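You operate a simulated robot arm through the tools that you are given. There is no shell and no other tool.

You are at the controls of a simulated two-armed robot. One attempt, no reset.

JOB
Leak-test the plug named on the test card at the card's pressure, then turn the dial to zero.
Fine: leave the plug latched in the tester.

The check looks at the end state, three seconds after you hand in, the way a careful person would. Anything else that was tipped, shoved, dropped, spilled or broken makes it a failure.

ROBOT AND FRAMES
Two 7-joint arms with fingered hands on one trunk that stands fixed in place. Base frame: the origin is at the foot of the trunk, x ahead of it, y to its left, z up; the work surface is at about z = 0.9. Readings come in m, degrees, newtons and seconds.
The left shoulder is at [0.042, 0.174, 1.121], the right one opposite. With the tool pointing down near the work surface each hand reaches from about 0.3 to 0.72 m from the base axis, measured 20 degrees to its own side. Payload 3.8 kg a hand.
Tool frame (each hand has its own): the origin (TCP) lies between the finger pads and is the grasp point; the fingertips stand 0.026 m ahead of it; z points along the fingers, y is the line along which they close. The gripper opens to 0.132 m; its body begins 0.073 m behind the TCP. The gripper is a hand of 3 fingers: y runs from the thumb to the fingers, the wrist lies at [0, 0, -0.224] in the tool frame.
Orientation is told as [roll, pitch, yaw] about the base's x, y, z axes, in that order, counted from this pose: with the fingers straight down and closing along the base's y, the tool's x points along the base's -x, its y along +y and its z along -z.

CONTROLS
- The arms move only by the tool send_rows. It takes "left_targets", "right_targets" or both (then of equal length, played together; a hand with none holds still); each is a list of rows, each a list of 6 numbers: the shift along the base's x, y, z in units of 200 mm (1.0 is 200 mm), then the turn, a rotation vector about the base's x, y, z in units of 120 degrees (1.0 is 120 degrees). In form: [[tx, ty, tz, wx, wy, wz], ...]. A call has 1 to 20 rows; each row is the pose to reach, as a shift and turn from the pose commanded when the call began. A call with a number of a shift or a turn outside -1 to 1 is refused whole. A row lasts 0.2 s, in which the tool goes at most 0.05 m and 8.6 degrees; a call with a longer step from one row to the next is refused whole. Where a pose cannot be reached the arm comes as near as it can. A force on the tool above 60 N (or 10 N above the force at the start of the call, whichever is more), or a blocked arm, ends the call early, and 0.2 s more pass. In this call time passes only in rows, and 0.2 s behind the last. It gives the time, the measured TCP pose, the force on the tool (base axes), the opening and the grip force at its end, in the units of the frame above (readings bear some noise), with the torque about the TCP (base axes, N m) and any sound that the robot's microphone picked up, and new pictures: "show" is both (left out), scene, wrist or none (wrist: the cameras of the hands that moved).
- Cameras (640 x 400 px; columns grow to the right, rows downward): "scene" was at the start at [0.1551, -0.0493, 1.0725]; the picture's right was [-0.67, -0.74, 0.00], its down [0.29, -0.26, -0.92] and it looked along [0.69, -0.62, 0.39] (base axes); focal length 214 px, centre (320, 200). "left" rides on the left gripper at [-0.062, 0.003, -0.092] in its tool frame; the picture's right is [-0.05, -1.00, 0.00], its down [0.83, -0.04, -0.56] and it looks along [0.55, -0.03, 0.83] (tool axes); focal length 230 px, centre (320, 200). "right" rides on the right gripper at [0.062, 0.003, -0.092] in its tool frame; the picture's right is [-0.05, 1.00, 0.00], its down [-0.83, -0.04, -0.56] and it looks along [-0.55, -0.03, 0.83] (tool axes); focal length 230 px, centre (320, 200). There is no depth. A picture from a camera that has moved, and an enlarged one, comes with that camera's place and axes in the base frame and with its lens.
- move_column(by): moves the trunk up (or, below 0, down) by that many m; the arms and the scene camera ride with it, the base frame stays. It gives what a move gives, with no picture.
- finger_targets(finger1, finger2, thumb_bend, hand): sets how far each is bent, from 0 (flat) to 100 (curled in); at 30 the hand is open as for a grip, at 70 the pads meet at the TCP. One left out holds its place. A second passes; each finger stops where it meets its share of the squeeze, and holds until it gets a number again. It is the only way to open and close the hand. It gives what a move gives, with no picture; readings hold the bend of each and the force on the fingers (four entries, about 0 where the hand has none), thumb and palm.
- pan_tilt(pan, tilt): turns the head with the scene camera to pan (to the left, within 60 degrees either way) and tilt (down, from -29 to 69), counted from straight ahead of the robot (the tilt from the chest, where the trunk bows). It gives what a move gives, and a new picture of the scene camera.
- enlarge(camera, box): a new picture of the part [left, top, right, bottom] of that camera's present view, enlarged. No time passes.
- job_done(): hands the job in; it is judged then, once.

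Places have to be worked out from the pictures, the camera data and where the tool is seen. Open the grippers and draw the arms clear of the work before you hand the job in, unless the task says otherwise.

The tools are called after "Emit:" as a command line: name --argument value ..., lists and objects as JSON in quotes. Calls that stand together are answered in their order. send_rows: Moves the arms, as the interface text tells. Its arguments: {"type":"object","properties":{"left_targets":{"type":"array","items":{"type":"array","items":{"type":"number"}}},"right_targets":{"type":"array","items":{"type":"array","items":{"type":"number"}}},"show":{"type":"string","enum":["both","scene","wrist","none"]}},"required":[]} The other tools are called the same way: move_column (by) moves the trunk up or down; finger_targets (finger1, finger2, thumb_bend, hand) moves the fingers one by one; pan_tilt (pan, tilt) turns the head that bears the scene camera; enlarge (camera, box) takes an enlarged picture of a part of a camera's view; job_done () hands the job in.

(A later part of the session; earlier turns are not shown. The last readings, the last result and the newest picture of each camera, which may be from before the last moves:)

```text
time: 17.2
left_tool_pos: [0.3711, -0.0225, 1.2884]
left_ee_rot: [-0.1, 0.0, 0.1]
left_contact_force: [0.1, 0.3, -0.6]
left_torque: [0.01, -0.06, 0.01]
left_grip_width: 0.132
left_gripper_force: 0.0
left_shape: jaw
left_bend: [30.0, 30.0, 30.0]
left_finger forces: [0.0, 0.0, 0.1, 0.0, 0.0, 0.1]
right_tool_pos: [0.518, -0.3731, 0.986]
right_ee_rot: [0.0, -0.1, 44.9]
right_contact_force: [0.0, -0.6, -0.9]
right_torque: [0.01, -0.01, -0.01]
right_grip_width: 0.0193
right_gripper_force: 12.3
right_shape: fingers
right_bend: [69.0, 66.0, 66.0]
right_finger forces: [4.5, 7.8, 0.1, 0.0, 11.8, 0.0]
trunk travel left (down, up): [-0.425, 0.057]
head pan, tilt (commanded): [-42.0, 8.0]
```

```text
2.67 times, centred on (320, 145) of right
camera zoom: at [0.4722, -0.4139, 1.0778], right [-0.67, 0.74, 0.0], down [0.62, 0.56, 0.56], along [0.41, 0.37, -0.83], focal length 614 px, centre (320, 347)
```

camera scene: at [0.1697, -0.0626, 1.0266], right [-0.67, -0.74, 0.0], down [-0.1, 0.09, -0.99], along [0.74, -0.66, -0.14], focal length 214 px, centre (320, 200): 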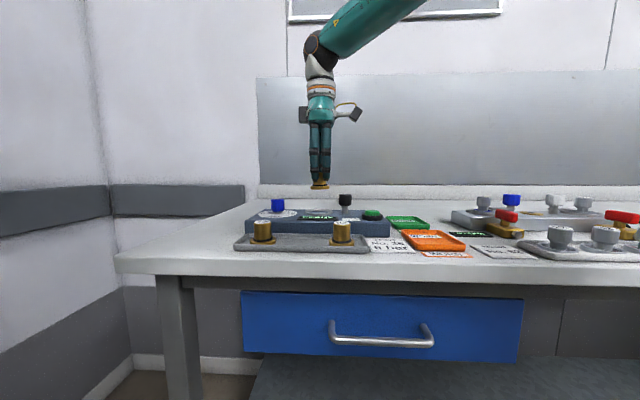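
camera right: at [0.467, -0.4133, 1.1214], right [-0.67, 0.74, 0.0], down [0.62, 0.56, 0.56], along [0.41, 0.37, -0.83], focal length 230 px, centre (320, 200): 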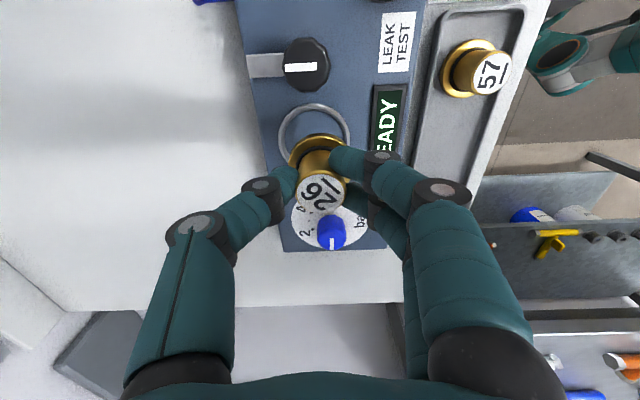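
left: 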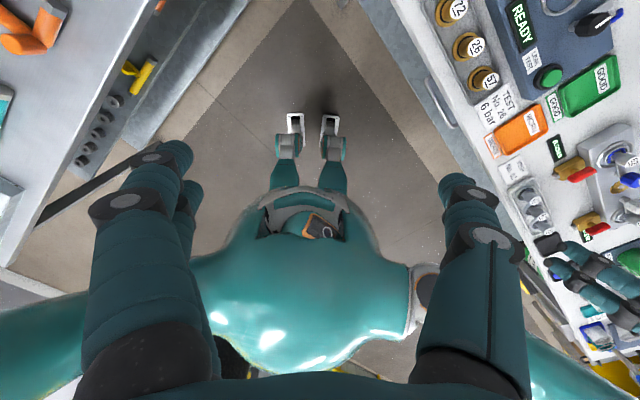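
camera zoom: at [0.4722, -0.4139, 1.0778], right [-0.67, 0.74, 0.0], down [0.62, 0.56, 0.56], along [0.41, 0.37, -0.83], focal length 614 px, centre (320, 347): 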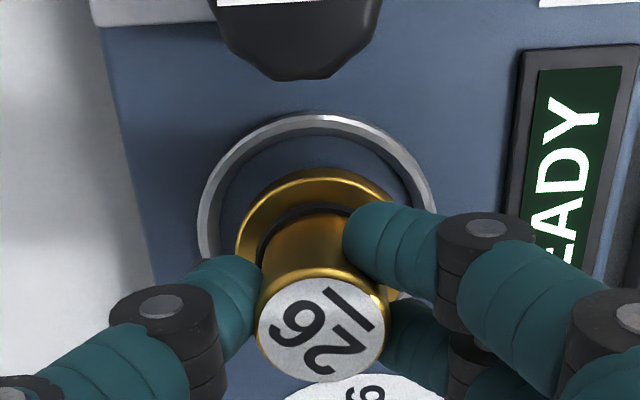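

Plug is centred over the ring and still slightly above its seat. Lowering further in 2 mm steps.

Emit:
send_rows --right_targets '[[0, 0, -0.01, 0, 0, 0], [0, 0, -0.02, 0, 0, 0], [0, 0, -0.03, 0, 0, 0], [0, 0, -0.04, 0, 0, 0]]' --show "none"

Emit:
enlarge --camera "scene" --box '[250, 150, 370, 240]'

Emit:
enlarge --camera "right" --box '[220, 70, 420, 220]'

```text
time: 18.2
left_tool_pos: [0.372, -0.0216, 1.2875]
left_ee_rot: [-0.1, 0.1, 0.1]
left_contact_force: [-0.4, 0.5, -0.5]
left_torque: [-0.01, 0.02, 0.0]
left_grip_width: 0.1319
left_gripper_force: 0.0
left_shape: jaw
left_bend: [30.0, 30.0, 30.0]
left_finger forces: [0.1, 0.1, 0.1, 0.0, 0.1, 0.0]
right_tool_pos: [0.5188, -0.3745, 0.9789]
right_ee_rot: [0.1, -0.1, 45.0]
right_contact_force: [0.2, 0.3, -1.5]
right_torque: [-0.05, -0.01, 0.0]
right_grip_width: 0.0195
right_gripper_force: 12.1
right_shape: fingers
right_bend: [69.0, 66.0, 66.0]
right_finger forces: [4.6, 7.8, 0.1, 0.0, 11.9, 0.0]
trunk travel left (down, up): [-0.425, 0.057]
head pan, tilt (commanded): [-42.0, 8.0]
```

```text
4.44 times, centred on (310, 195) of scene
camera zoom: at [0.1695, -0.0624, 1.0267], right [-0.67, -0.74, 0.0], down [-0.1, 0.09, -0.99], along [0.74, -0.66, -0.14], focal length 953 px, centre (364, 222)
```

zoom: 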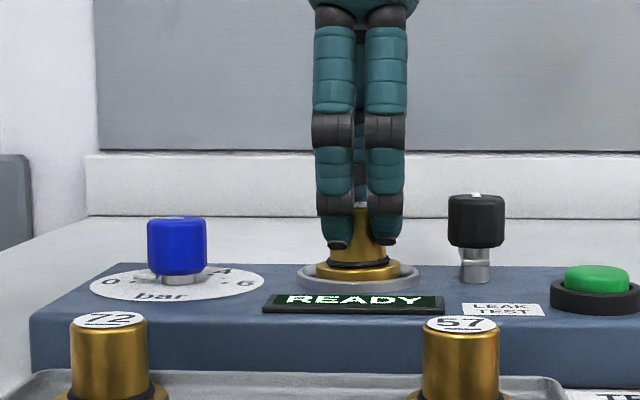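

```text
2.67 times, centred on (320, 145) of right
camera zoom: at [0.4718, -0.4141, 1.0694], right [-0.67, 0.74, 0.0], down [0.62, 0.56, 0.56], along [0.41, 0.37, -0.83], focal length 614 px, centre (320, 347)
```

zoom: 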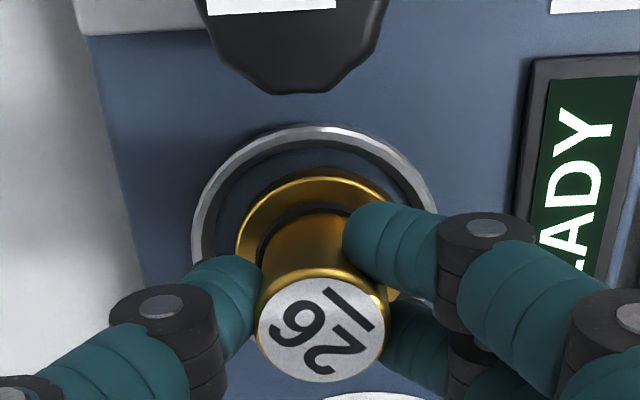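

No contact yet, flange is entering the ring. A few more millimetres in 1 mm steps.

Emit:
send_rows --right_targets '[[0, 0, -0.006, 0, 0, 0], [0, 0, -0.012, 0, 0, 0], [0, 0, -0.018, 0, 0, 0], [0, 0, -0.024, 0, 0, 0]]' --show "none"

Emit:
enlarge --camera "scene" --box '[270, 170, 370, 240]'

Emit:
enlarge --camera "right" --box '[220, 70, 420, 220]'

```text
time: 19.2
left_tool_pos: [0.3707, -0.0214, 1.2886]
left_ee_rot: [-0.1, -0.1, 0.0]
left_contact_force: [0.4, -0.1, 0.1]
left_torque: [0.02, -0.01, 0.0]
left_grip_width: 0.1321
left_gripper_force: 0.0
left_shape: jaw
left_bend: [30.0, 30.0, 30.0]
left_finger forces: [0.1, 0.0, 0.0, 0.1, 0.0, 0.0]
right_tool_pos: [0.5181, -0.3734, 0.976]
right_ee_rot: [-0.2, -0.1, 44.9]
right_contact_force: [-3.2, -1.9, 7.3]
right_torque: [-0.06, -0.01, 0.0]
right_grip_width: 0.0192
right_gripper_force: 13.9
right_shape: fingers
right_bend: [70.0, 67.0, 67.0]
right_finger forces: [6.0, 8.6, 0.0, 0.0, 13.1, 0.0]
trunk travel left (down, up): [-0.425, 0.057]
head pan, tilt (commanded): [-42.0, 8.0]
```

```text
5.71 times, centred on (320, 205) of scene
camera zoom: at [0.1687, -0.0621, 1.027], right [-0.67, -0.74, 0.0], down [-0.1, 0.09, -0.99], along [0.74, -0.66, -0.14], focal length 1226 px, centre (320, 171)
```

zoom: 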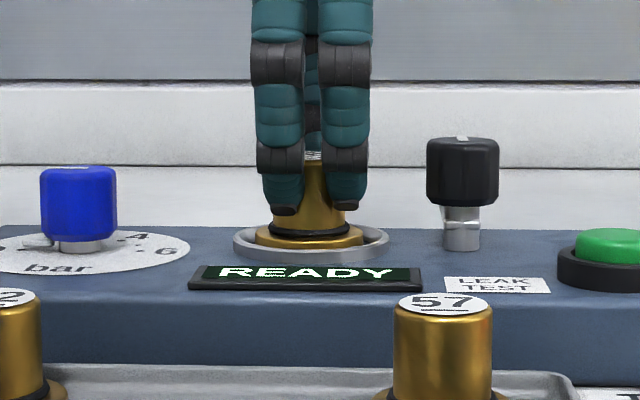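

```text
2.67 times, centred on (320, 145) of right
camera zoom: at [0.4715, -0.4136, 1.0664], right [-0.67, 0.74, 0.0], down [0.62, 0.56, 0.56], along [0.42, 0.37, -0.83], focal length 614 px, centre (320, 347)
```

zoom: 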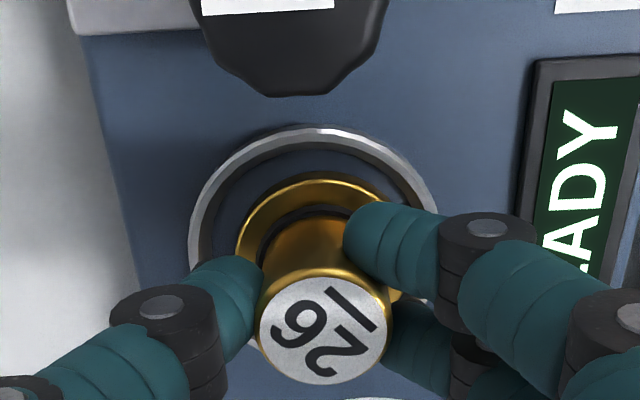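

Contact felt (≈9 N up) with the flange inside the ring. I'll open the fingers a little to let the plug settle.

Emit:
finger_targets --hand "right" --finger1 59 --finger2 59 --thumb_bend 59

Emit:
enlarge --camera "scene" --box '[270, 170, 370, 240]'

Emit:
enlarge --camera "right" --box '[220, 70, 420, 220]'

```text
time: 20.2
left_tool_pos: [0.3714, -0.0221, 1.2879]
left_ee_rot: [-0.1, 0.0, 0.1]
left_contact_force: [0.5, 0.4, -0.3]
left_torque: [0.03, -0.02, -0.01]
left_grip_width: 0.1318
left_gripper_force: 0.1
left_shape: jaw
left_bend: [30.0, 30.0, 30.0]
left_finger forces: [0.1, 0.0, 0.0, 0.1, 0.0, 0.0]
right_tool_pos: [0.5191, -0.3726, 0.9727]
right_ee_rot: [0.0, -0.1, 45.1]
right_contact_force: [0.9, 0.2, -0.2]
right_torque: [-0.02, -0.01, 0.0]
right_grip_width: 0.0374
right_gripper_force: 0.0
right_shape: fingers
right_bend: [59.0, 59.0, 59.0]
right_finger forces: [0.0, 0.1, 0.0, 0.0, 0.0, 0.0]
trunk travel left (down, up): [-0.425, 0.057]
head pan, tilt (commanded): [-42.0, 8.0]
```

```text
5.71 times, centred on (320, 205) of scene
camera zoom: at [0.1693, -0.0623, 1.0267], right [-0.67, -0.74, 0.0], down [-0.1, 0.09, -0.99], along [0.74, -0.66, -0.14], focal length 1226 px, centre (320, 171)
```

zoom: 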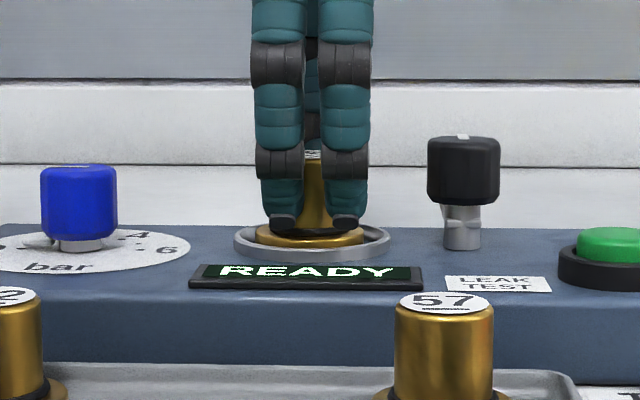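

```text
2.67 times, centred on (320, 145) of right
camera zoom: at [0.4719, -0.4138, 1.0651], right [-0.67, 0.74, 0.0], down [0.62, 0.56, 0.56], along [0.41, 0.37, -0.83], focal length 614 px, centre (320, 347)
```

zoom: 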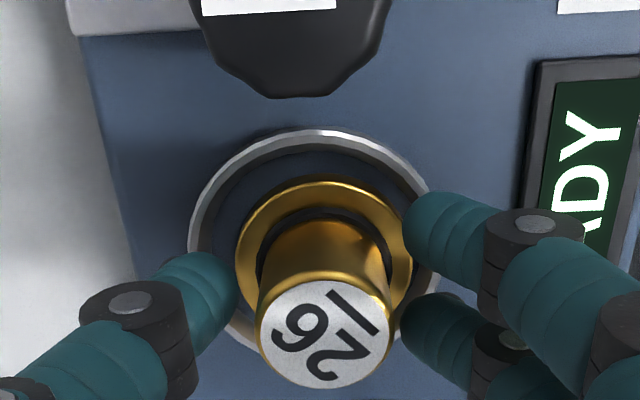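

Plug 26 stands upright in the ring but about 2 mm toward the near side. I'll shift the hand 2.5 mm away and gently close/reopen to centre it.

Emit:
send_rows --right_targets '[[0.009, -0.009, 0.01, 0, 0, 0]]' --show "none"

Emit:
finger_targets --hand "right" --finger1 67 --finger2 66 --thumb_bend 66

Emit:
enlarge --camera "right" --box '[220, 70, 420, 220]'

```text
time: 20.6
left_tool_pos: [0.3709, -0.0221, 1.2879]
left_ee_rot: [-0.1, 0.0, 0.2]
left_contact_force: [-0.1, 0.2, -0.8]
left_torque: [0.01, 0.01, 0.0]
left_grip_width: 0.1318
left_gripper_force: 0.1
left_shape: jaw
left_bend: [30.0, 30.0, 30.0]
left_finger forces: [0.0, 0.1, 0.0, 0.1, 0.0, 0.1]
right_tool_pos: [0.5212, -0.3749, 0.9765]
right_ee_rot: [0.0, -0.2, 45.1]
right_contact_force: [-0.2, -0.5, 0.3]
right_torque: [-0.04, -0.02, -0.02]
right_grip_width: 0.0376
right_gripper_force: 0.1
right_shape: fingers
right_bend: [59.0, 59.0, 59.0]
right_finger forces: [0.1, 0.0, 0.0, 0.0, 0.0, 0.0]
trunk travel left (down, up): [-0.425, 0.057]
head pan, tilt (commanded): [-42.0, 8.0]
```

```text
time: 21.6
left_tool_pos: [0.3711, -0.0217, 1.2878]
left_ee_rot: [-0.1, -0.1, 0.1]
left_contact_force: [-0.4, 0.2, 0.2]
left_torque: [-0.02, 0.02, 0.02]
left_grip_width: 0.1316
left_gripper_force: 0.0
left_shape: jaw
left_bend: [30.0, 30.0, 30.0]
left_finger forces: [0.0, 0.0, 0.0, 0.1, 0.0, 0.0]
right_tool_pos: [0.521, -0.3744, 0.9763]
right_ee_rot: [0.0, 0.0, 44.9]
right_contact_force: [0.3, 1.1, 0.3]
right_torque: [-0.01, -0.01, -0.02]
right_grip_width: 0.0222
right_gripper_force: 2.9
right_shape: fingers
right_bend: [65.0, 63.0, 65.0]
right_finger forces: [1.6, 2.2, 0.0, 0.1, 3.5, 0.0]
trunk travel left (down, up): [-0.425, 0.057]
head pan, tilt (commanded): [-42.0, 8.0]
```

```text
2.67 times, centred on (320, 145) of right
camera zoom: at [0.4735, -0.415, 1.0668], right [-0.67, 0.74, 0.0], down [0.62, 0.56, 0.56], along [0.41, 0.37, -0.83], focal length 614 px, centre (320, 347)
```

zoom: 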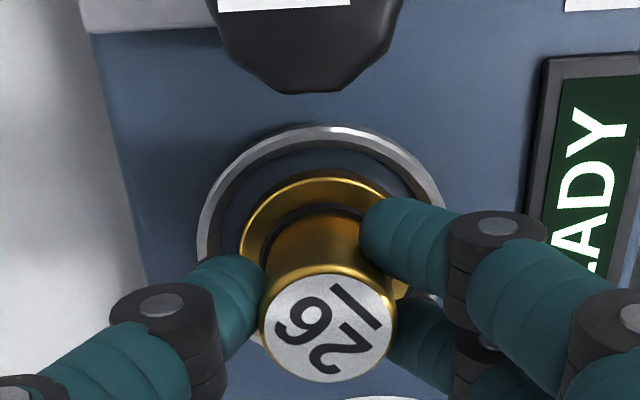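

The plug is now centred in the ring (within ~1 mm). Opening and rising straight up.

Emit:
finger_targets --hand "right" --finger1 56 --finger2 56 --thumb_bend 56

Emit:
send_rows --right_targets '[[0, 0, 0.05, 0, 0, 0], [0, 0, 0.12, 0, 0, 0], [0, 0, 0.2, 0, 0, 0], [0, 0, 0.3, 0, 0, 0], [0, 0, 0.4, 0, 0, 0]]' --show "both"

Emit:
enlarge --camera "scene" --box '[250, 160, 400, 250]'

Emit:
enlarge --camera "right" --box '[200, 0, 440, 180]'

```text
time: 22.6
left_tool_pos: [0.3721, -0.0215, 1.2884]
left_ee_rot: [0.0, 0.0, 0.1]
left_contact_force: [-0.4, -0.4, 0.8]
left_torque: [0.03, 0.02, 0.03]
left_grip_width: 0.1321
left_gripper_force: 0.1
left_shape: jaw
left_bend: [30.0, 30.0, 30.0]
left_finger forces: [0.0, 0.0, 0.0, 0.0, 0.0, 0.0]
right_tool_pos: [0.52, -0.3764, 0.9758]
right_ee_rot: [0.0, 0.0, 45.0]
right_contact_force: [-0.1, 1.5, 0.3]
right_torque: [-0.03, 0.04, 0.01]
right_grip_width: 0.0471
right_gripper_force: 0.1
right_shape: fingers
right_bend: [56.0, 56.0, 56.0]
right_finger forces: [0.0, 0.0, 0.1, 0.0, 0.1, 0.1]
trunk travel left (down, up): [-0.425, 0.057]
head pan, tilt (commanded): [-42.0, 8.0]
```

```text
time: 23.8
left_tool_pos: [0.3711, -0.0221, 1.2892]
left_ee_rot: [-0.1, 0.0, 0.1]
left_contact_force: [-0.3, -0.4, 0.0]
left_torque: [0.0, -0.04, 0.02]
left_grip_width: 0.1319
left_gripper_force: 0.0
left_shape: jaw
left_bend: [30.0, 30.0, 30.0]
left_finger forces: [0.1, 0.0, 0.0, 0.0, 0.1, 0.0]
right_tool_pos: [0.5201, -0.3748, 1.0585]
right_ee_rot: [-0.1, -0.1, 45.1]
right_contact_force: [0.8, -0.3, -0.2]
right_torque: [0.01, 0.03, 0.04]
right_grip_width: 0.0471
right_gripper_force: 0.1
right_shape: fingers
right_bend: [56.0, 56.0, 56.0]
right_finger forces: [0.0, 0.1, 0.1, 0.1, 0.0, 0.0]
trunk travel left (down, up): [-0.425, 0.057]
head pan, tilt (commanded): [-42.0, 8.0]
camera scene: at [0.1693, -0.0622, 1.0268], right [-0.67, -0.74, 0.0], down [-0.1, 0.09, -0.99], along [0.74, -0.66, -0.14], focal length 214 px, centre (320, 200)
camera right: at [0.474, -0.4152, 1.1486], right [-0.67, 0.74, 0.0], down [0.62, 0.56, 0.56], along [0.41, 0.37, -0.83], focal length 230 px, centre (320, 200)
```

scene: 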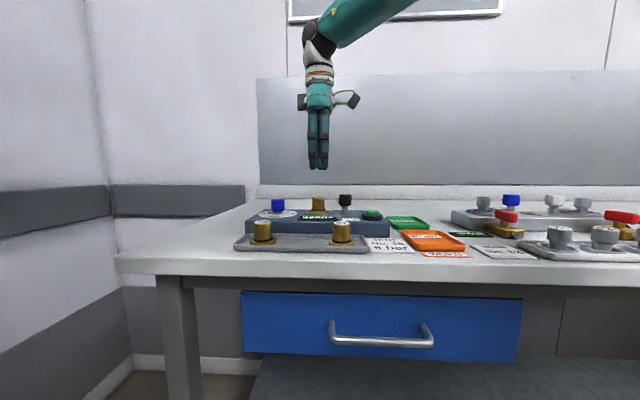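
right: 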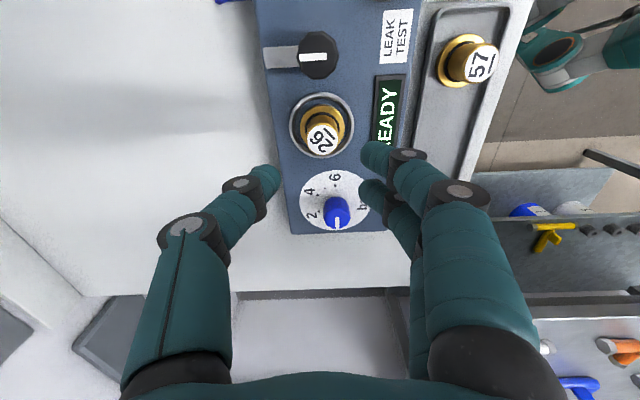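

```text
4.27 times, centred on (325, 205) of scene
camera zoom: at [0.1693, -0.0622, 1.0268], right [-0.67, -0.74, 0.0], down [-0.1, 0.09, -0.99], along [0.74, -0.66, -0.14], focal length 915 px, centre (299, 179)
```

zoom: 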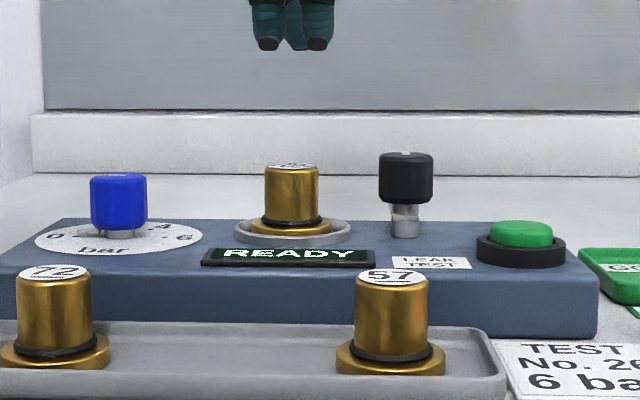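

```text
2.22 times, centred on (320, 90) of right
camera zoom: at [0.474, -0.4152, 1.1486], right [-0.67, 0.74, 0.0], down [0.62, 0.56, 0.56], along [0.41, 0.37, -0.83], focal length 511 px, centre (320, 444)
```

zoom: 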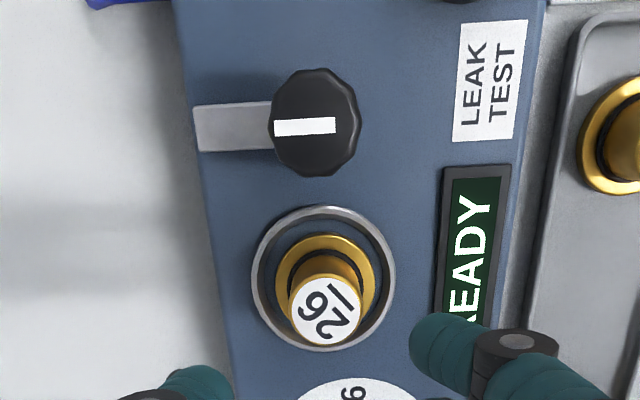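

Plug 26 sits centred in the ring; the grey latch arm is clearly visible pointing away from the robot. I put the latch axis at (0.480,-0.412) with knob top at z≈0.98; moving above it with yaw ≈20 so a +90° turn keeps the fingers clear of the plug.

Emit:
send_rows --right_targets '[[-0.05, -0.046, 0, 0, 0, -0.052], [-0.1, -0.092, 0, 0, 0, -0.104], [-0.15, -0.138, 0, 0, 0, -0.156], [-0.2, -0.184, 0, 0, 0, -0.208]]' --show "both"

Emit:
enlarge --camera "right" --box '[200, 60, 440, 240]'

Emit:
enlarge --camera "scene" --box '[270, 120, 420, 240]'

```text
time: 24.8
left_tool_pos: [0.371, -0.0215, 1.2885]
left_ee_rot: [-0.2, 0.0, 0.1]
left_contact_force: [-0.4, -0.2, 0.4]
left_torque: [0.01, 0.03, 0.01]
left_grip_width: 0.1319
left_gripper_force: 0.1
left_shape: jaw
left_bend: [30.0, 30.0, 30.0]
left_finger forces: [0.0, 0.0, 0.1, 0.1, 0.0, 0.0]
right_tool_pos: [0.481, -0.4123, 1.0575]
right_ee_rot: [0.0, -0.1, 19.9]
right_contact_force: [-0.3, 0.7, 0.0]
right_torque: [0.01, 0.0, -0.01]
right_grip_width: 0.047
right_gripper_force: 0.1
right_shape: fingers
right_bend: [56.0, 56.0, 56.0]
right_finger forces: [0.0, 0.1, 0.0, 0.1, 0.1, 0.0]
trunk travel left (down, up): [-0.425, 0.057]
head pan, tilt (commanded): [-42.0, 8.0]
camera scene: at [0.1692, -0.0624, 1.0268], right [-0.67, -0.74, 0.0], down [-0.1, 0.09, -0.99], along [0.74, -0.66, -0.14], focal length 214 px, centre (320, 200)
camera right: at [0.4204, -0.4291, 1.1475], right [-0.29, 0.96, 0.0], down [0.79, 0.24, 0.56], along [0.53, 0.16, -0.83], focal length 230 px, centre (320, 200)
```

scene: 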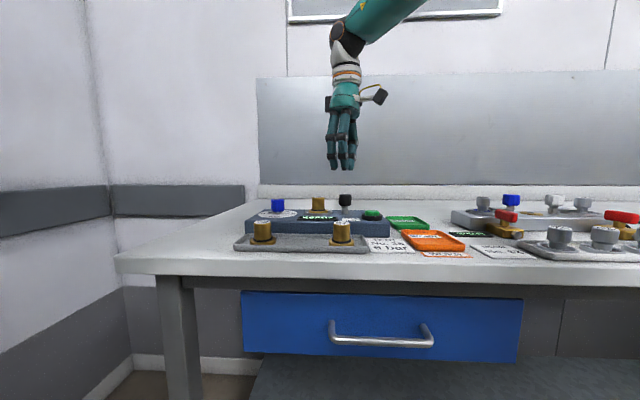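
right: 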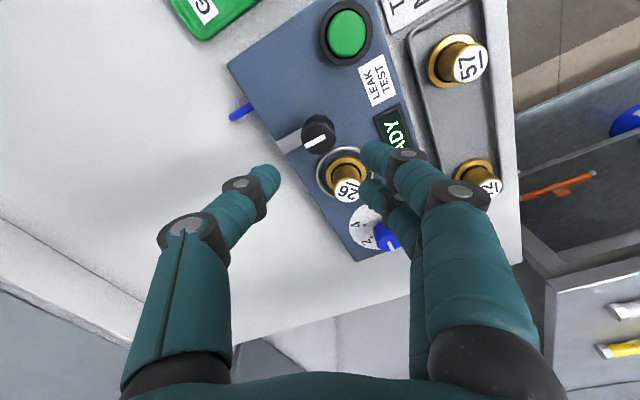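

```text
2.22 times, centred on (320, 150) of right
camera zoom: at [0.4204, -0.4291, 1.1475], right [-0.29, 0.96, 0.0], down [0.79, 0.24, 0.56], along [0.53, 0.16, -0.83], focal length 511 px, centre (320, 311)
```

zoom: 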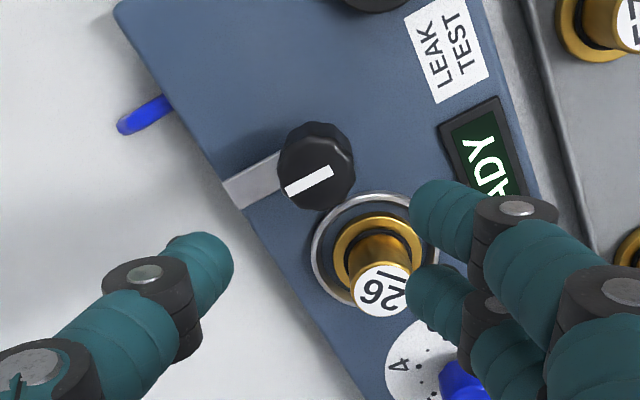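

```text
3.33 times, centred on (345, 180) of scene
camera zoom: at [0.1692, -0.0624, 1.0268], right [-0.67, -0.74, 0.0], down [-0.1, 0.09, -0.99], along [0.74, -0.66, -0.14], focal length 715 px, centre (237, 267)
```

zoom: 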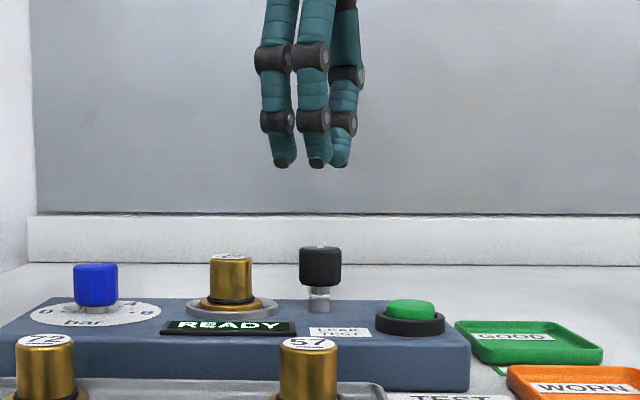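

Combining views the latch axis is near (0.4775,-0.4133). I'll correct and descend to just above gripping height, then check alignment.

Emit:
send_rows --right_targets '[[-0.0125, -0.0075, -0.07, 0, 0, 0], [-0.0125, -0.0075, -0.14, 0, 0, 0], [-0.0125, -0.0075, -0.2, 0, 0, 0], [-0.0125, -0.0075, -0.26, 0, 0, 0]]' --show "none"

Emit:
enlarge --camera "right" --box '[200, 80, 440, 260]'

Emit:
enlarge --camera "scene" --box '[290, 150, 410, 240]'

```text
time: 25.8
left_tool_pos: [0.3706, -0.0212, 1.2889]
left_ee_rot: [-0.1, 0.1, 0.1]
left_contact_force: [0.3, -0.2, 0.0]
left_torque: [-0.02, -0.02, -0.02]
left_grip_width: 0.1319
left_gripper_force: 0.0
left_shape: jaw
left_bend: [30.0, 30.0, 30.0]
left_finger forces: [0.0, 0.0, 0.1, 0.0, 0.0, 0.0]
right_tool_pos: [0.4778, -0.4143, 1.0047]
right_ee_rot: [0.0, -0.1, 20.2]
right_contact_force: [0.5, 0.5, 0.7]
right_torque: [0.01, 0.02, 0.02]
right_grip_width: 0.0476
right_gripper_force: 0.0
right_shape: fingers
right_bend: [56.0, 56.0, 56.0]
right_finger forces: [0.0, 0.0, 0.0, 0.0, 0.1, 0.1]
trunk travel left (down, up): [-0.425, 0.057]
head pan, tilt (commanded): [-42.0, 8.0]
```

```text
2.22 times, centred on (320, 170) of right
camera zoom: at [0.4185, -0.4314, 1.0953], right [-0.29, 0.96, 0.0], down [0.79, 0.24, 0.56], along [0.53, 0.16, -0.83], focal length 511 px, centre (320, 267)
```

zoom: 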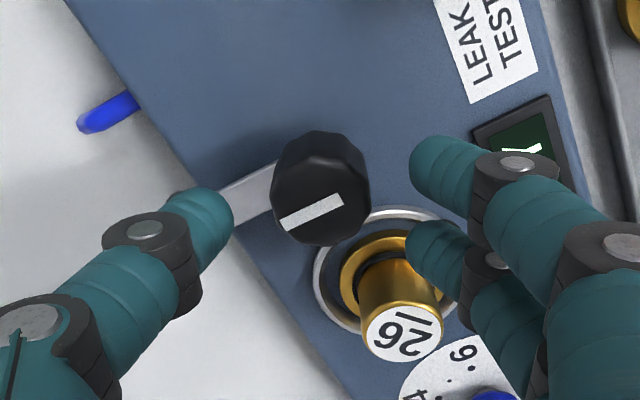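

```text
4.44 times, centred on (350, 195) of scene
camera zoom: at [0.1695, -0.0623, 1.0267], right [-0.67, -0.74, 0.0], down [-0.1, 0.09, -0.99], along [0.74, -0.66, -0.14], focal length 953 px, centre (187, 222)
```

zoom: 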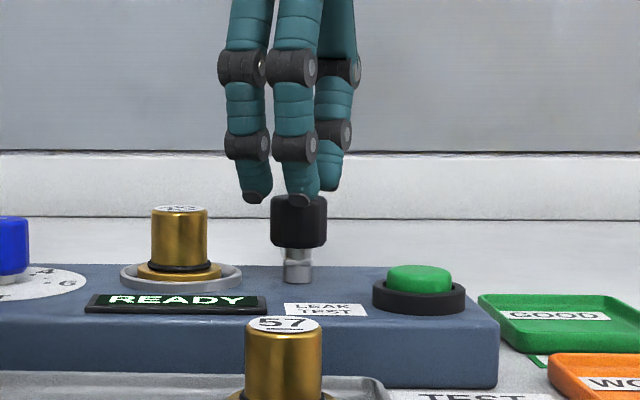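

Knob top centre is about 2–3 mm nearer the camera than the TCP; I'll correct and go down to grip the knob above the latch arm.

Emit:
send_rows --right_targets '[[-0.009, -0.0035, -0.04, 0, 0, 0], [-0.009, -0.0035, -0.075, 0, 0, 0], [-0.009, -0.0035, -0.1, 0, 0, 0]]' --show "none"

Emit:
enlarge --camera "right" --box '[200, 80, 440, 260]'

Emit:
enlarge --camera "scene" --box '[290, 150, 410, 240]'

```text
time: 26.6
left_tool_pos: [0.3715, -0.0218, 1.2884]
left_ee_rot: [-0.1, 0.1, 0.0]
left_contact_force: [-0.2, -0.3, 0.1]
left_torque: [0.04, -0.02, 0.01]
left_grip_width: 0.1317
left_gripper_force: 0.1
left_shape: jaw
left_bend: [30.0, 30.0, 30.0]
left_finger forces: [0.1, 0.1, 0.0, 0.0, 0.0, 0.0]
right_tool_pos: [0.4773, -0.4149, 0.9847]
right_ee_rot: [0.0, -0.1, 20.0]
right_contact_force: [-0.4, -0.7, 0.0]
right_torque: [0.0, 0.03, -0.01]
right_grip_width: 0.0472
right_gripper_force: 0.1
right_shape: fingers
right_bend: [56.0, 56.0, 56.0]
right_finger forces: [0.1, 0.0, 0.0, 0.0, 0.0, 0.0]
trunk travel left (down, up): [-0.425, 0.057]
head pan, tilt (commanded): [-42.0, 8.0]
```

```text
2.22 times, centred on (320, 170) of right
camera zoom: at [0.4168, -0.4314, 1.0755], right [-0.29, 0.96, 0.0], down [0.79, 0.24, 0.56], along [0.53, 0.16, -0.83], focal length 511 px, centre (320, 267)
```

zoom: 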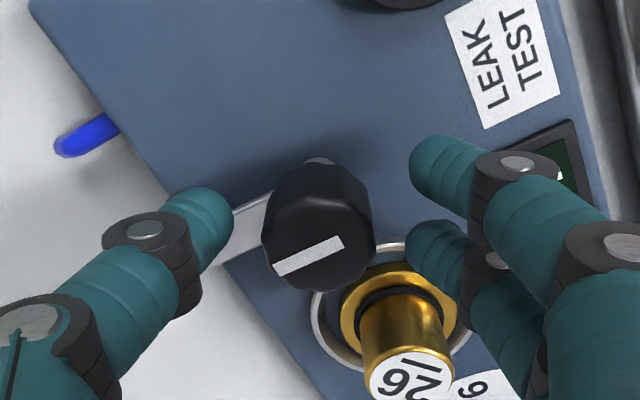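

```text
4.44 times, centred on (350, 195) of scene
camera zoom: at [0.1695, -0.0623, 1.0267], right [-0.67, -0.74, 0.0], down [-0.1, 0.09, -0.99], along [0.74, -0.66, -0.14], focal length 953 px, centre (187, 222)
```

zoom: 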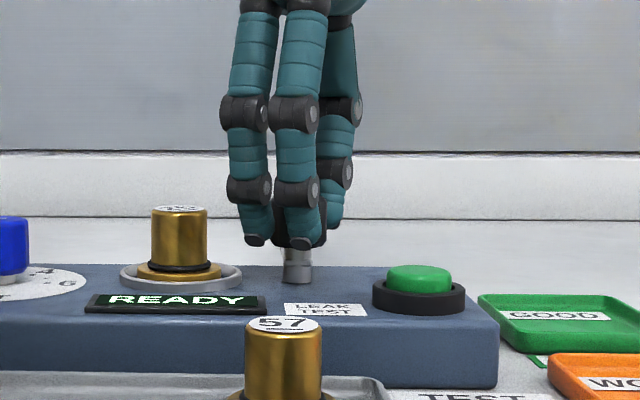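

Good height, fingers around the knob. I'll nudge 2 mm to centre and close on the latch knob.

Emit:
send_rows --right_targets '[[-0.0095, -0.003, 0, 0, 0, 0]]' --show "none"

Emit:
finger_targets --hand "right" --finger1 74 --finger2 74 --thumb_bend 74

Emit:
enlarge --camera "right" --box '[200, 80, 440, 260]'

Emit:
enlarge --camera "scene" --box '[290, 150, 410, 240]'

```text
time: 27.0
left_tool_pos: [0.3716, -0.0212, 1.2899]
left_ee_rot: [-0.1, 0.0, 0.1]
left_contact_force: [0.0, 0.5, -0.5]
left_torque: [0.02, -0.02, 0.01]
left_grip_width: 0.1317
left_gripper_force: 0.1
left_shape: jaw
left_bend: [30.0, 30.0, 30.0]
left_finger forces: [0.0, 0.1, 0.0, 0.0, 0.1, 0.1]
right_tool_pos: [0.4755, -0.4149, 0.9843]
right_ee_rot: [-0.1, -0.1, 20.1]
right_contact_force: [-0.6, -0.1, 0.5]
right_torque: [0.0, 0.0, 0.01]
right_grip_width: 0.0472
right_gripper_force: 0.1
right_shape: fingers
right_bend: [56.0, 56.0, 56.0]
right_finger forces: [0.0, 0.1, 0.0, 0.1, 0.1, 0.0]
trunk travel left (down, up): [-0.425, 0.057]
head pan, tilt (commanded): [-42.0, 8.0]
```

```text
time: 28.0
left_tool_pos: [0.3724, -0.0229, 1.288]
left_ee_rot: [-0.2, 0.0, 0.1]
left_contact_force: [-0.6, -0.7, 0.3]
left_torque: [0.0, -0.01, 0.0]
left_grip_width: 0.1319
left_gripper_force: 0.0
left_shape: jaw
left_bend: [30.0, 30.0, 30.0]
left_finger forces: [0.0, 0.1, 0.0, 0.0, 0.0, 0.0]
right_tool_pos: [0.4743, -0.4154, 0.9834]
right_ee_rot: [0.0, 0.0, 20.0]
right_contact_force: [-2.3, -1.2, -7.1]
right_torque: [-0.08, 0.05, 0.02]
right_grip_width: 0.0144
right_gripper_force: 14.1
right_shape: fingers
right_bend: [72.0, 68.0, 67.0]
right_finger forces: [5.1, 9.3, 0.0, 0.0, 13.1, 0.0]
trunk travel left (down, up): [-0.425, 0.057]
head pan, tilt (commanded): [-42.0, 8.0]
```

```text
2.22 times, centred on (320, 170) of right
camera zoom: at [0.4148, -0.4329, 1.0744], right [-0.29, 0.96, 0.0], down [0.8, 0.24, 0.56], along [0.53, 0.16, -0.83], focal length 511 px, centre (320, 267)
```

zoom: 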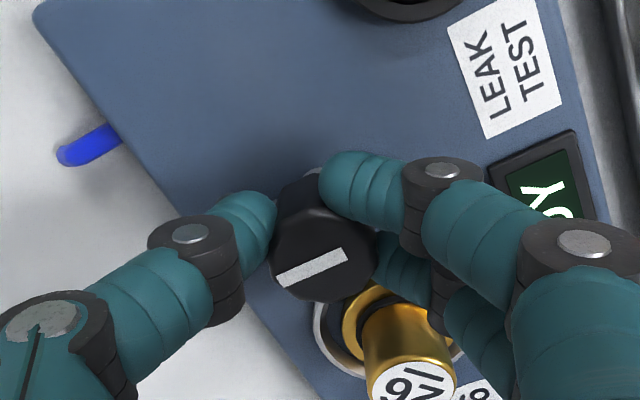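

```text
4.44 times, centred on (350, 195) of scene
camera zoom: at [0.1696, -0.0628, 1.0266], right [-0.67, -0.74, 0.0], down [-0.1, 0.09, -0.99], along [0.74, -0.66, -0.14], focal length 953 px, centre (187, 222)
```

zoom: 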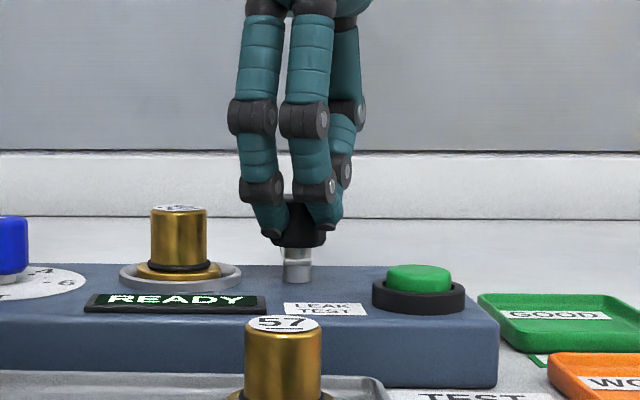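

Knob gripped (≈14 N) and centred on the TCP within 1 mm. I'll start turning +24° and check that the latch follows.

Emit:
send_rows --right_targets '[[0, 0, -0.003, 0, 0, 0.067], [0, 0, -0.005, 0, 0, 0.134], [0, 0, -0.005, 0, 0, 0.2]]' --show "none"

Emit:
enlarge --camera "right" --box '[200, 80, 440, 260]'

Emit:
enlarge --camera "scene" --box '[290, 150, 410, 240]'

```text
time: 28.8
left_tool_pos: [0.3715, -0.0235, 1.2893]
left_ee_rot: [-0.1, 0.0, 0.0]
left_contact_force: [0.3, -0.3, 0.4]
left_torque: [0.02, 0.0, 0.02]
left_grip_width: 0.1322
left_gripper_force: 0.1
left_shape: jaw
left_bend: [30.0, 30.0, 30.0]
left_finger forces: [0.1, 0.0, 0.1, 0.1, 0.0, 0.0]
right_tool_pos: [0.4748, -0.4174, 0.9837]
right_ee_rot: [-0.1, -0.2, 44.0]
right_contact_force: [0.2, -9.7, -2.6]
right_torque: [-0.32, -0.06, -0.05]
right_grip_width: 0.0147
right_gripper_force: 14.4
right_shape: fingers
right_bend: [72.0, 69.0, 67.0]
right_finger forces: [5.0, 7.2, 0.0, 0.0, 17.1, 0.1]
trunk travel left (down, up): [-0.425, 0.057]
head pan, tilt (commanded): [-42.0, 8.0]
```

```text
2.22 times, centred on (320, 170) of right
camera zoom: at [0.4274, -0.4563, 1.0737], right [-0.66, 0.75, 0.0], down [0.62, 0.55, 0.56], along [0.42, 0.37, -0.83], focal length 511 px, centre (320, 267)
```

zoom: 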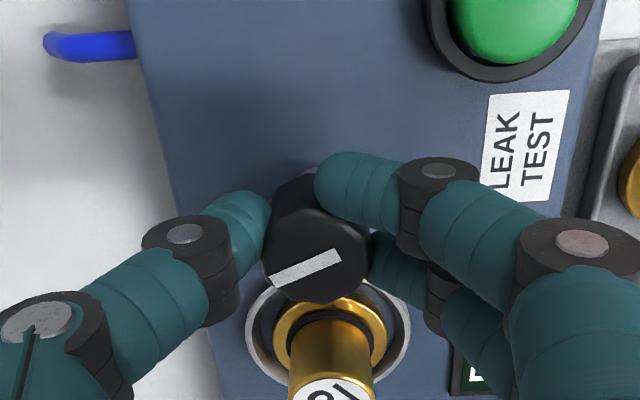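

```text
4.44 times, centred on (350, 195) of scene
camera zoom: at [0.1695, -0.0635, 1.0267], right [-0.67, -0.74, 0.0], down [-0.1, 0.09, -0.99], along [0.74, -0.66, -0.14], focal length 953 px, centre (187, 222)
```

zoom: 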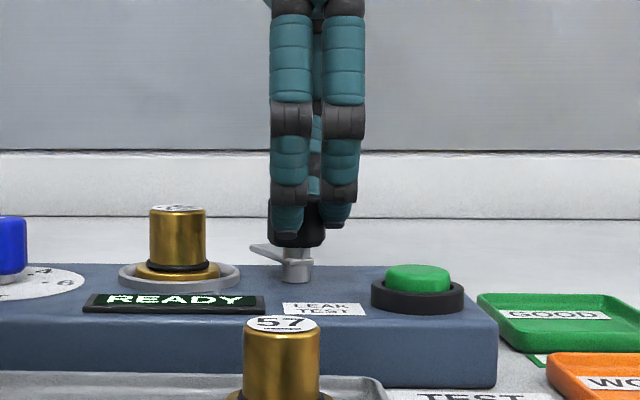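

The knob turns with the hand and the latch arm is swinging toward the plug above the flange. Continuing another ~33°, easing 1.5 mm in −y to relieve the side load.

Emit:
send_rows --right_targets '[[0, -0.004, 0, 0, 0, 0.067], [0, -0.0075, 0, 0, 0, 0.134], [0, -0.0075, 0, 0, 0, 0.2], [0, -0.0075, 0, 0, 0, 0.267]]' --show "none"

Emit:
enlarge --camera "right" --box '[200, 80, 440, 260]'

Emit:
enlarge --camera "scene" --box '[290, 150, 410, 240]'

```text
time: 29.8
left_tool_pos: [0.372, -0.0252, 1.2886]
left_ee_rot: [0.0, -0.1, 0.1]
left_contact_force: [-0.8, 0.5, -0.9]
left_torque: [0.01, 0.02, -0.01]
left_grip_width: 0.1321
left_gripper_force: 0.1
left_shape: jaw
left_bend: [30.0, 30.0, 30.0]
left_finger forces: [0.0, 0.0, 0.0, 0.0, 0.1, 0.0]
right_tool_pos: [0.4751, -0.4183, 0.9811]
right_ee_rot: [-0.3, -0.1, 76.2]
right_contact_force: [8.5, -15.3, 1.8]
right_torque: [-0.33, -0.38, -0.14]
right_grip_width: 0.015
right_gripper_force: 17.0
right_shape: fingers
right_bend: [72.0, 70.0, 67.0]
right_finger forces: [6.2, 5.9, 0.0, 0.0, 21.3, 0.0]
trunk travel left (down, up): [-0.425, 0.057]
head pan, tilt (commanded): [-42.0, 8.0]
```

```text
2.22 times, centred on (320, 170) of right
camera zoom: at [0.4568, -0.4764, 1.0734], right [-0.96, 0.29, 0.0], down [0.24, 0.8, 0.56], along [0.16, 0.53, -0.83], focal length 511 px, centre (320, 267)
```

zoom: 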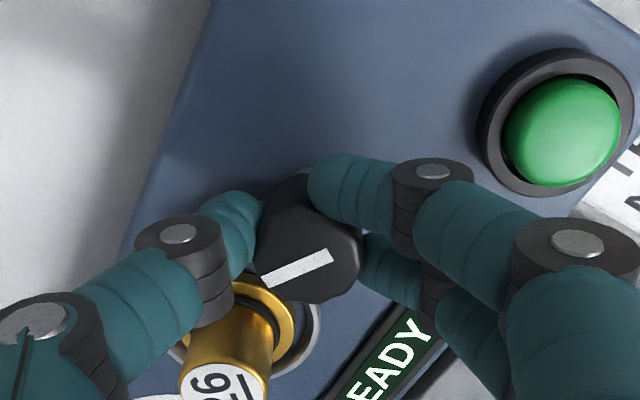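

```text
4.44 times, centred on (350, 195) of scene
camera zoom: at [0.1702, -0.0638, 1.0266], right [-0.67, -0.74, 0.0], down [-0.1, 0.09, -0.99], along [0.74, -0.66, -0.14], focal length 953 px, centre (187, 222)
```

zoom: 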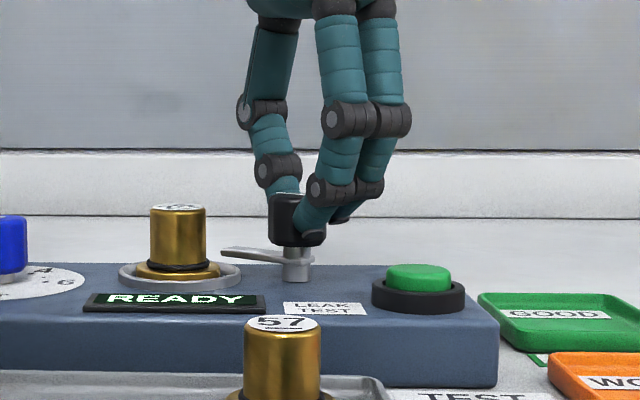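

Latch arm is at ~55° and sweeping over the ring; side load is growing, so I'll shift the hand slightly with the load and turn another ~24°.

Emit:
send_rows --right_targets '[[0.008, -0.012, 0, 0, 0, 0.05], [0.008, -0.012, 0, 0, 0, 0.1], [0.008, -0.012, 0, 0, 0, 0.15], [0.008, -0.012, 0, 0, 0, 0.2]]' --show "none"

Emit:
enlarge --camera "right" --box '[200, 80, 440, 260]'

Emit:
enlarge --camera "scene" --box '[290, 150, 410, 240]'

```text
time: 30.8
left_tool_pos: [0.3728, -0.024, 1.2883]
left_ee_rot: [0.0, 0.1, 0.1]
left_contact_force: [0.2, 0.4, -0.2]
left_torque: [-0.01, -0.02, 0.02]
left_grip_width: 0.1316
left_gripper_force: 0.1
left_shape: jaw
left_bend: [30.0, 30.0, 30.0]
left_finger forces: [0.0, 0.1, 0.1, 0.0, 0.1, 0.1]
right_tool_pos: [0.4792, -0.4201, 0.9827]
right_ee_rot: [-0.2, -0.2, 100.2]
right_contact_force: [13.7, -9.3, -0.4]
right_torque: [-0.15, -0.42, -0.15]
right_grip_width: 0.0149
right_gripper_force: 16.0
right_shape: fingers
right_bend: [72.0, 70.0, 67.0]
right_finger forces: [5.9, 6.3, 0.0, 0.0, 21.0, 0.0]
trunk travel left (down, up): [-0.425, 0.057]
head pan, tilt (commanded): [-42.0, 8.0]
```

```text
2.22 times, centred on (320, 170) of right
camera zoom: at [0.4848, -0.4801, 1.0735], right [-0.99, -0.13, 0.0], down [-0.11, 0.82, 0.56], along [-0.07, 0.55, -0.83], focal length 511 px, centre (320, 267)
```

zoom: 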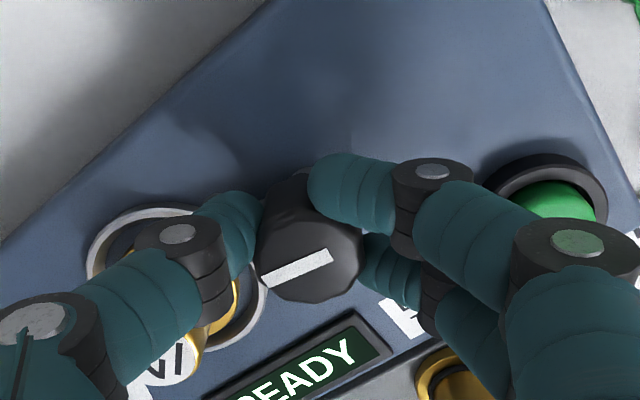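

```text
4.44 times, centred on (350, 195) of scene
camera zoom: at [0.1708, -0.0633, 1.0264], right [-0.67, -0.74, 0.0], down [-0.1, 0.09, -0.99], along [0.74, -0.66, -0.14], focal length 953 px, centre (187, 222)
```

zoom: 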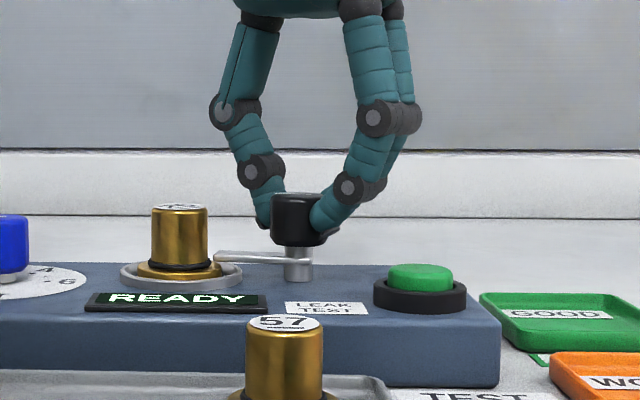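

The latch arm is over the flange at about 80°. Turning the remaining ~10–12°.

Emit:
send_rows --right_targets '[[0.006, -0.004, 0, 0, 0, 0.035], [0.008, -0.006, 0, 0, 0, 0.07], [0.008, -0.006, 0, 0, 0, 0.1]]' --show "none"

Emit:
enlarge --camera "right" --box '[200, 80, 440, 260]'

Emit:
enlarge --camera "scene" --box '[290, 150, 410, 240]'

```text
time: 31.6
left_tool_pos: [0.3734, -0.0228, 1.2882]
left_ee_rot: [-0.2, 0.1, 0.1]
left_contact_force: [0.6, 1.1, 0.1]
left_torque: [-0.01, 0.02, -0.01]
left_grip_width: 0.1319
left_gripper_force: 0.1
left_shape: jaw
left_bend: [30.0, 30.0, 30.0]
left_finger forces: [0.1, 0.0, 0.1, 0.0, 0.0, 0.0]
right_tool_pos: [0.4793, -0.4199, 0.9827]
right_ee_rot: [-0.1, -0.1, 112.1]
right_contact_force: [14.8, -7.4, 1.8]
right_torque: [-0.1, -0.46, -0.18]
right_grip_width: 0.0149
right_gripper_force: 16.7
right_shape: fingers
right_bend: [72.0, 70.0, 67.0]
right_finger forces: [5.0, 6.9, 0.1, 0.1, 22.4, 0.1]
trunk travel left (down, up): [-0.425, 0.057]
head pan, tilt (commanded): [-42.0, 8.0]
```

```text
2.22 times, centred on (320, 170) of right
camera zoom: at [0.4986, -0.4775, 1.0734], right [-0.94, -0.33, 0.0], down [-0.27, 0.78, 0.56], along [-0.18, 0.53, -0.83], focal length 511 px, centre (320, 267)
```

zoom: 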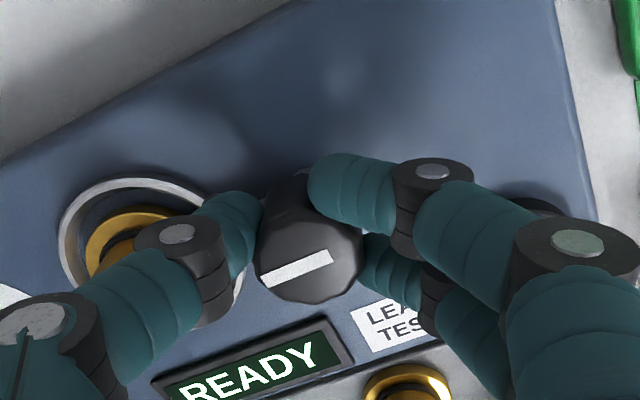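

```text
4.44 times, centred on (350, 195) of scene
camera zoom: at [0.1708, -0.0629, 1.0265], right [-0.67, -0.74, 0.0], down [-0.1, 0.09, -0.99], along [0.74, -0.66, -0.14], focal length 953 px, centre (187, 222)
```

zoom: 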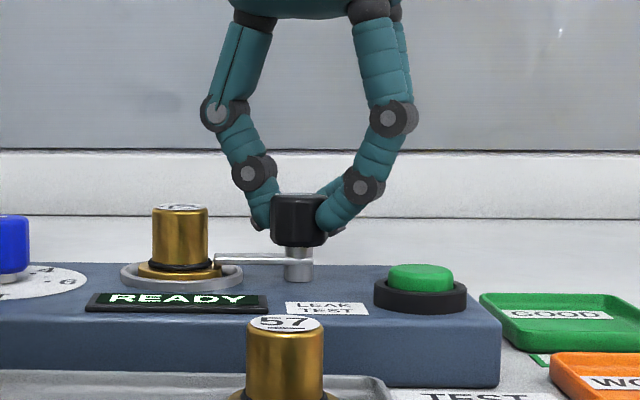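

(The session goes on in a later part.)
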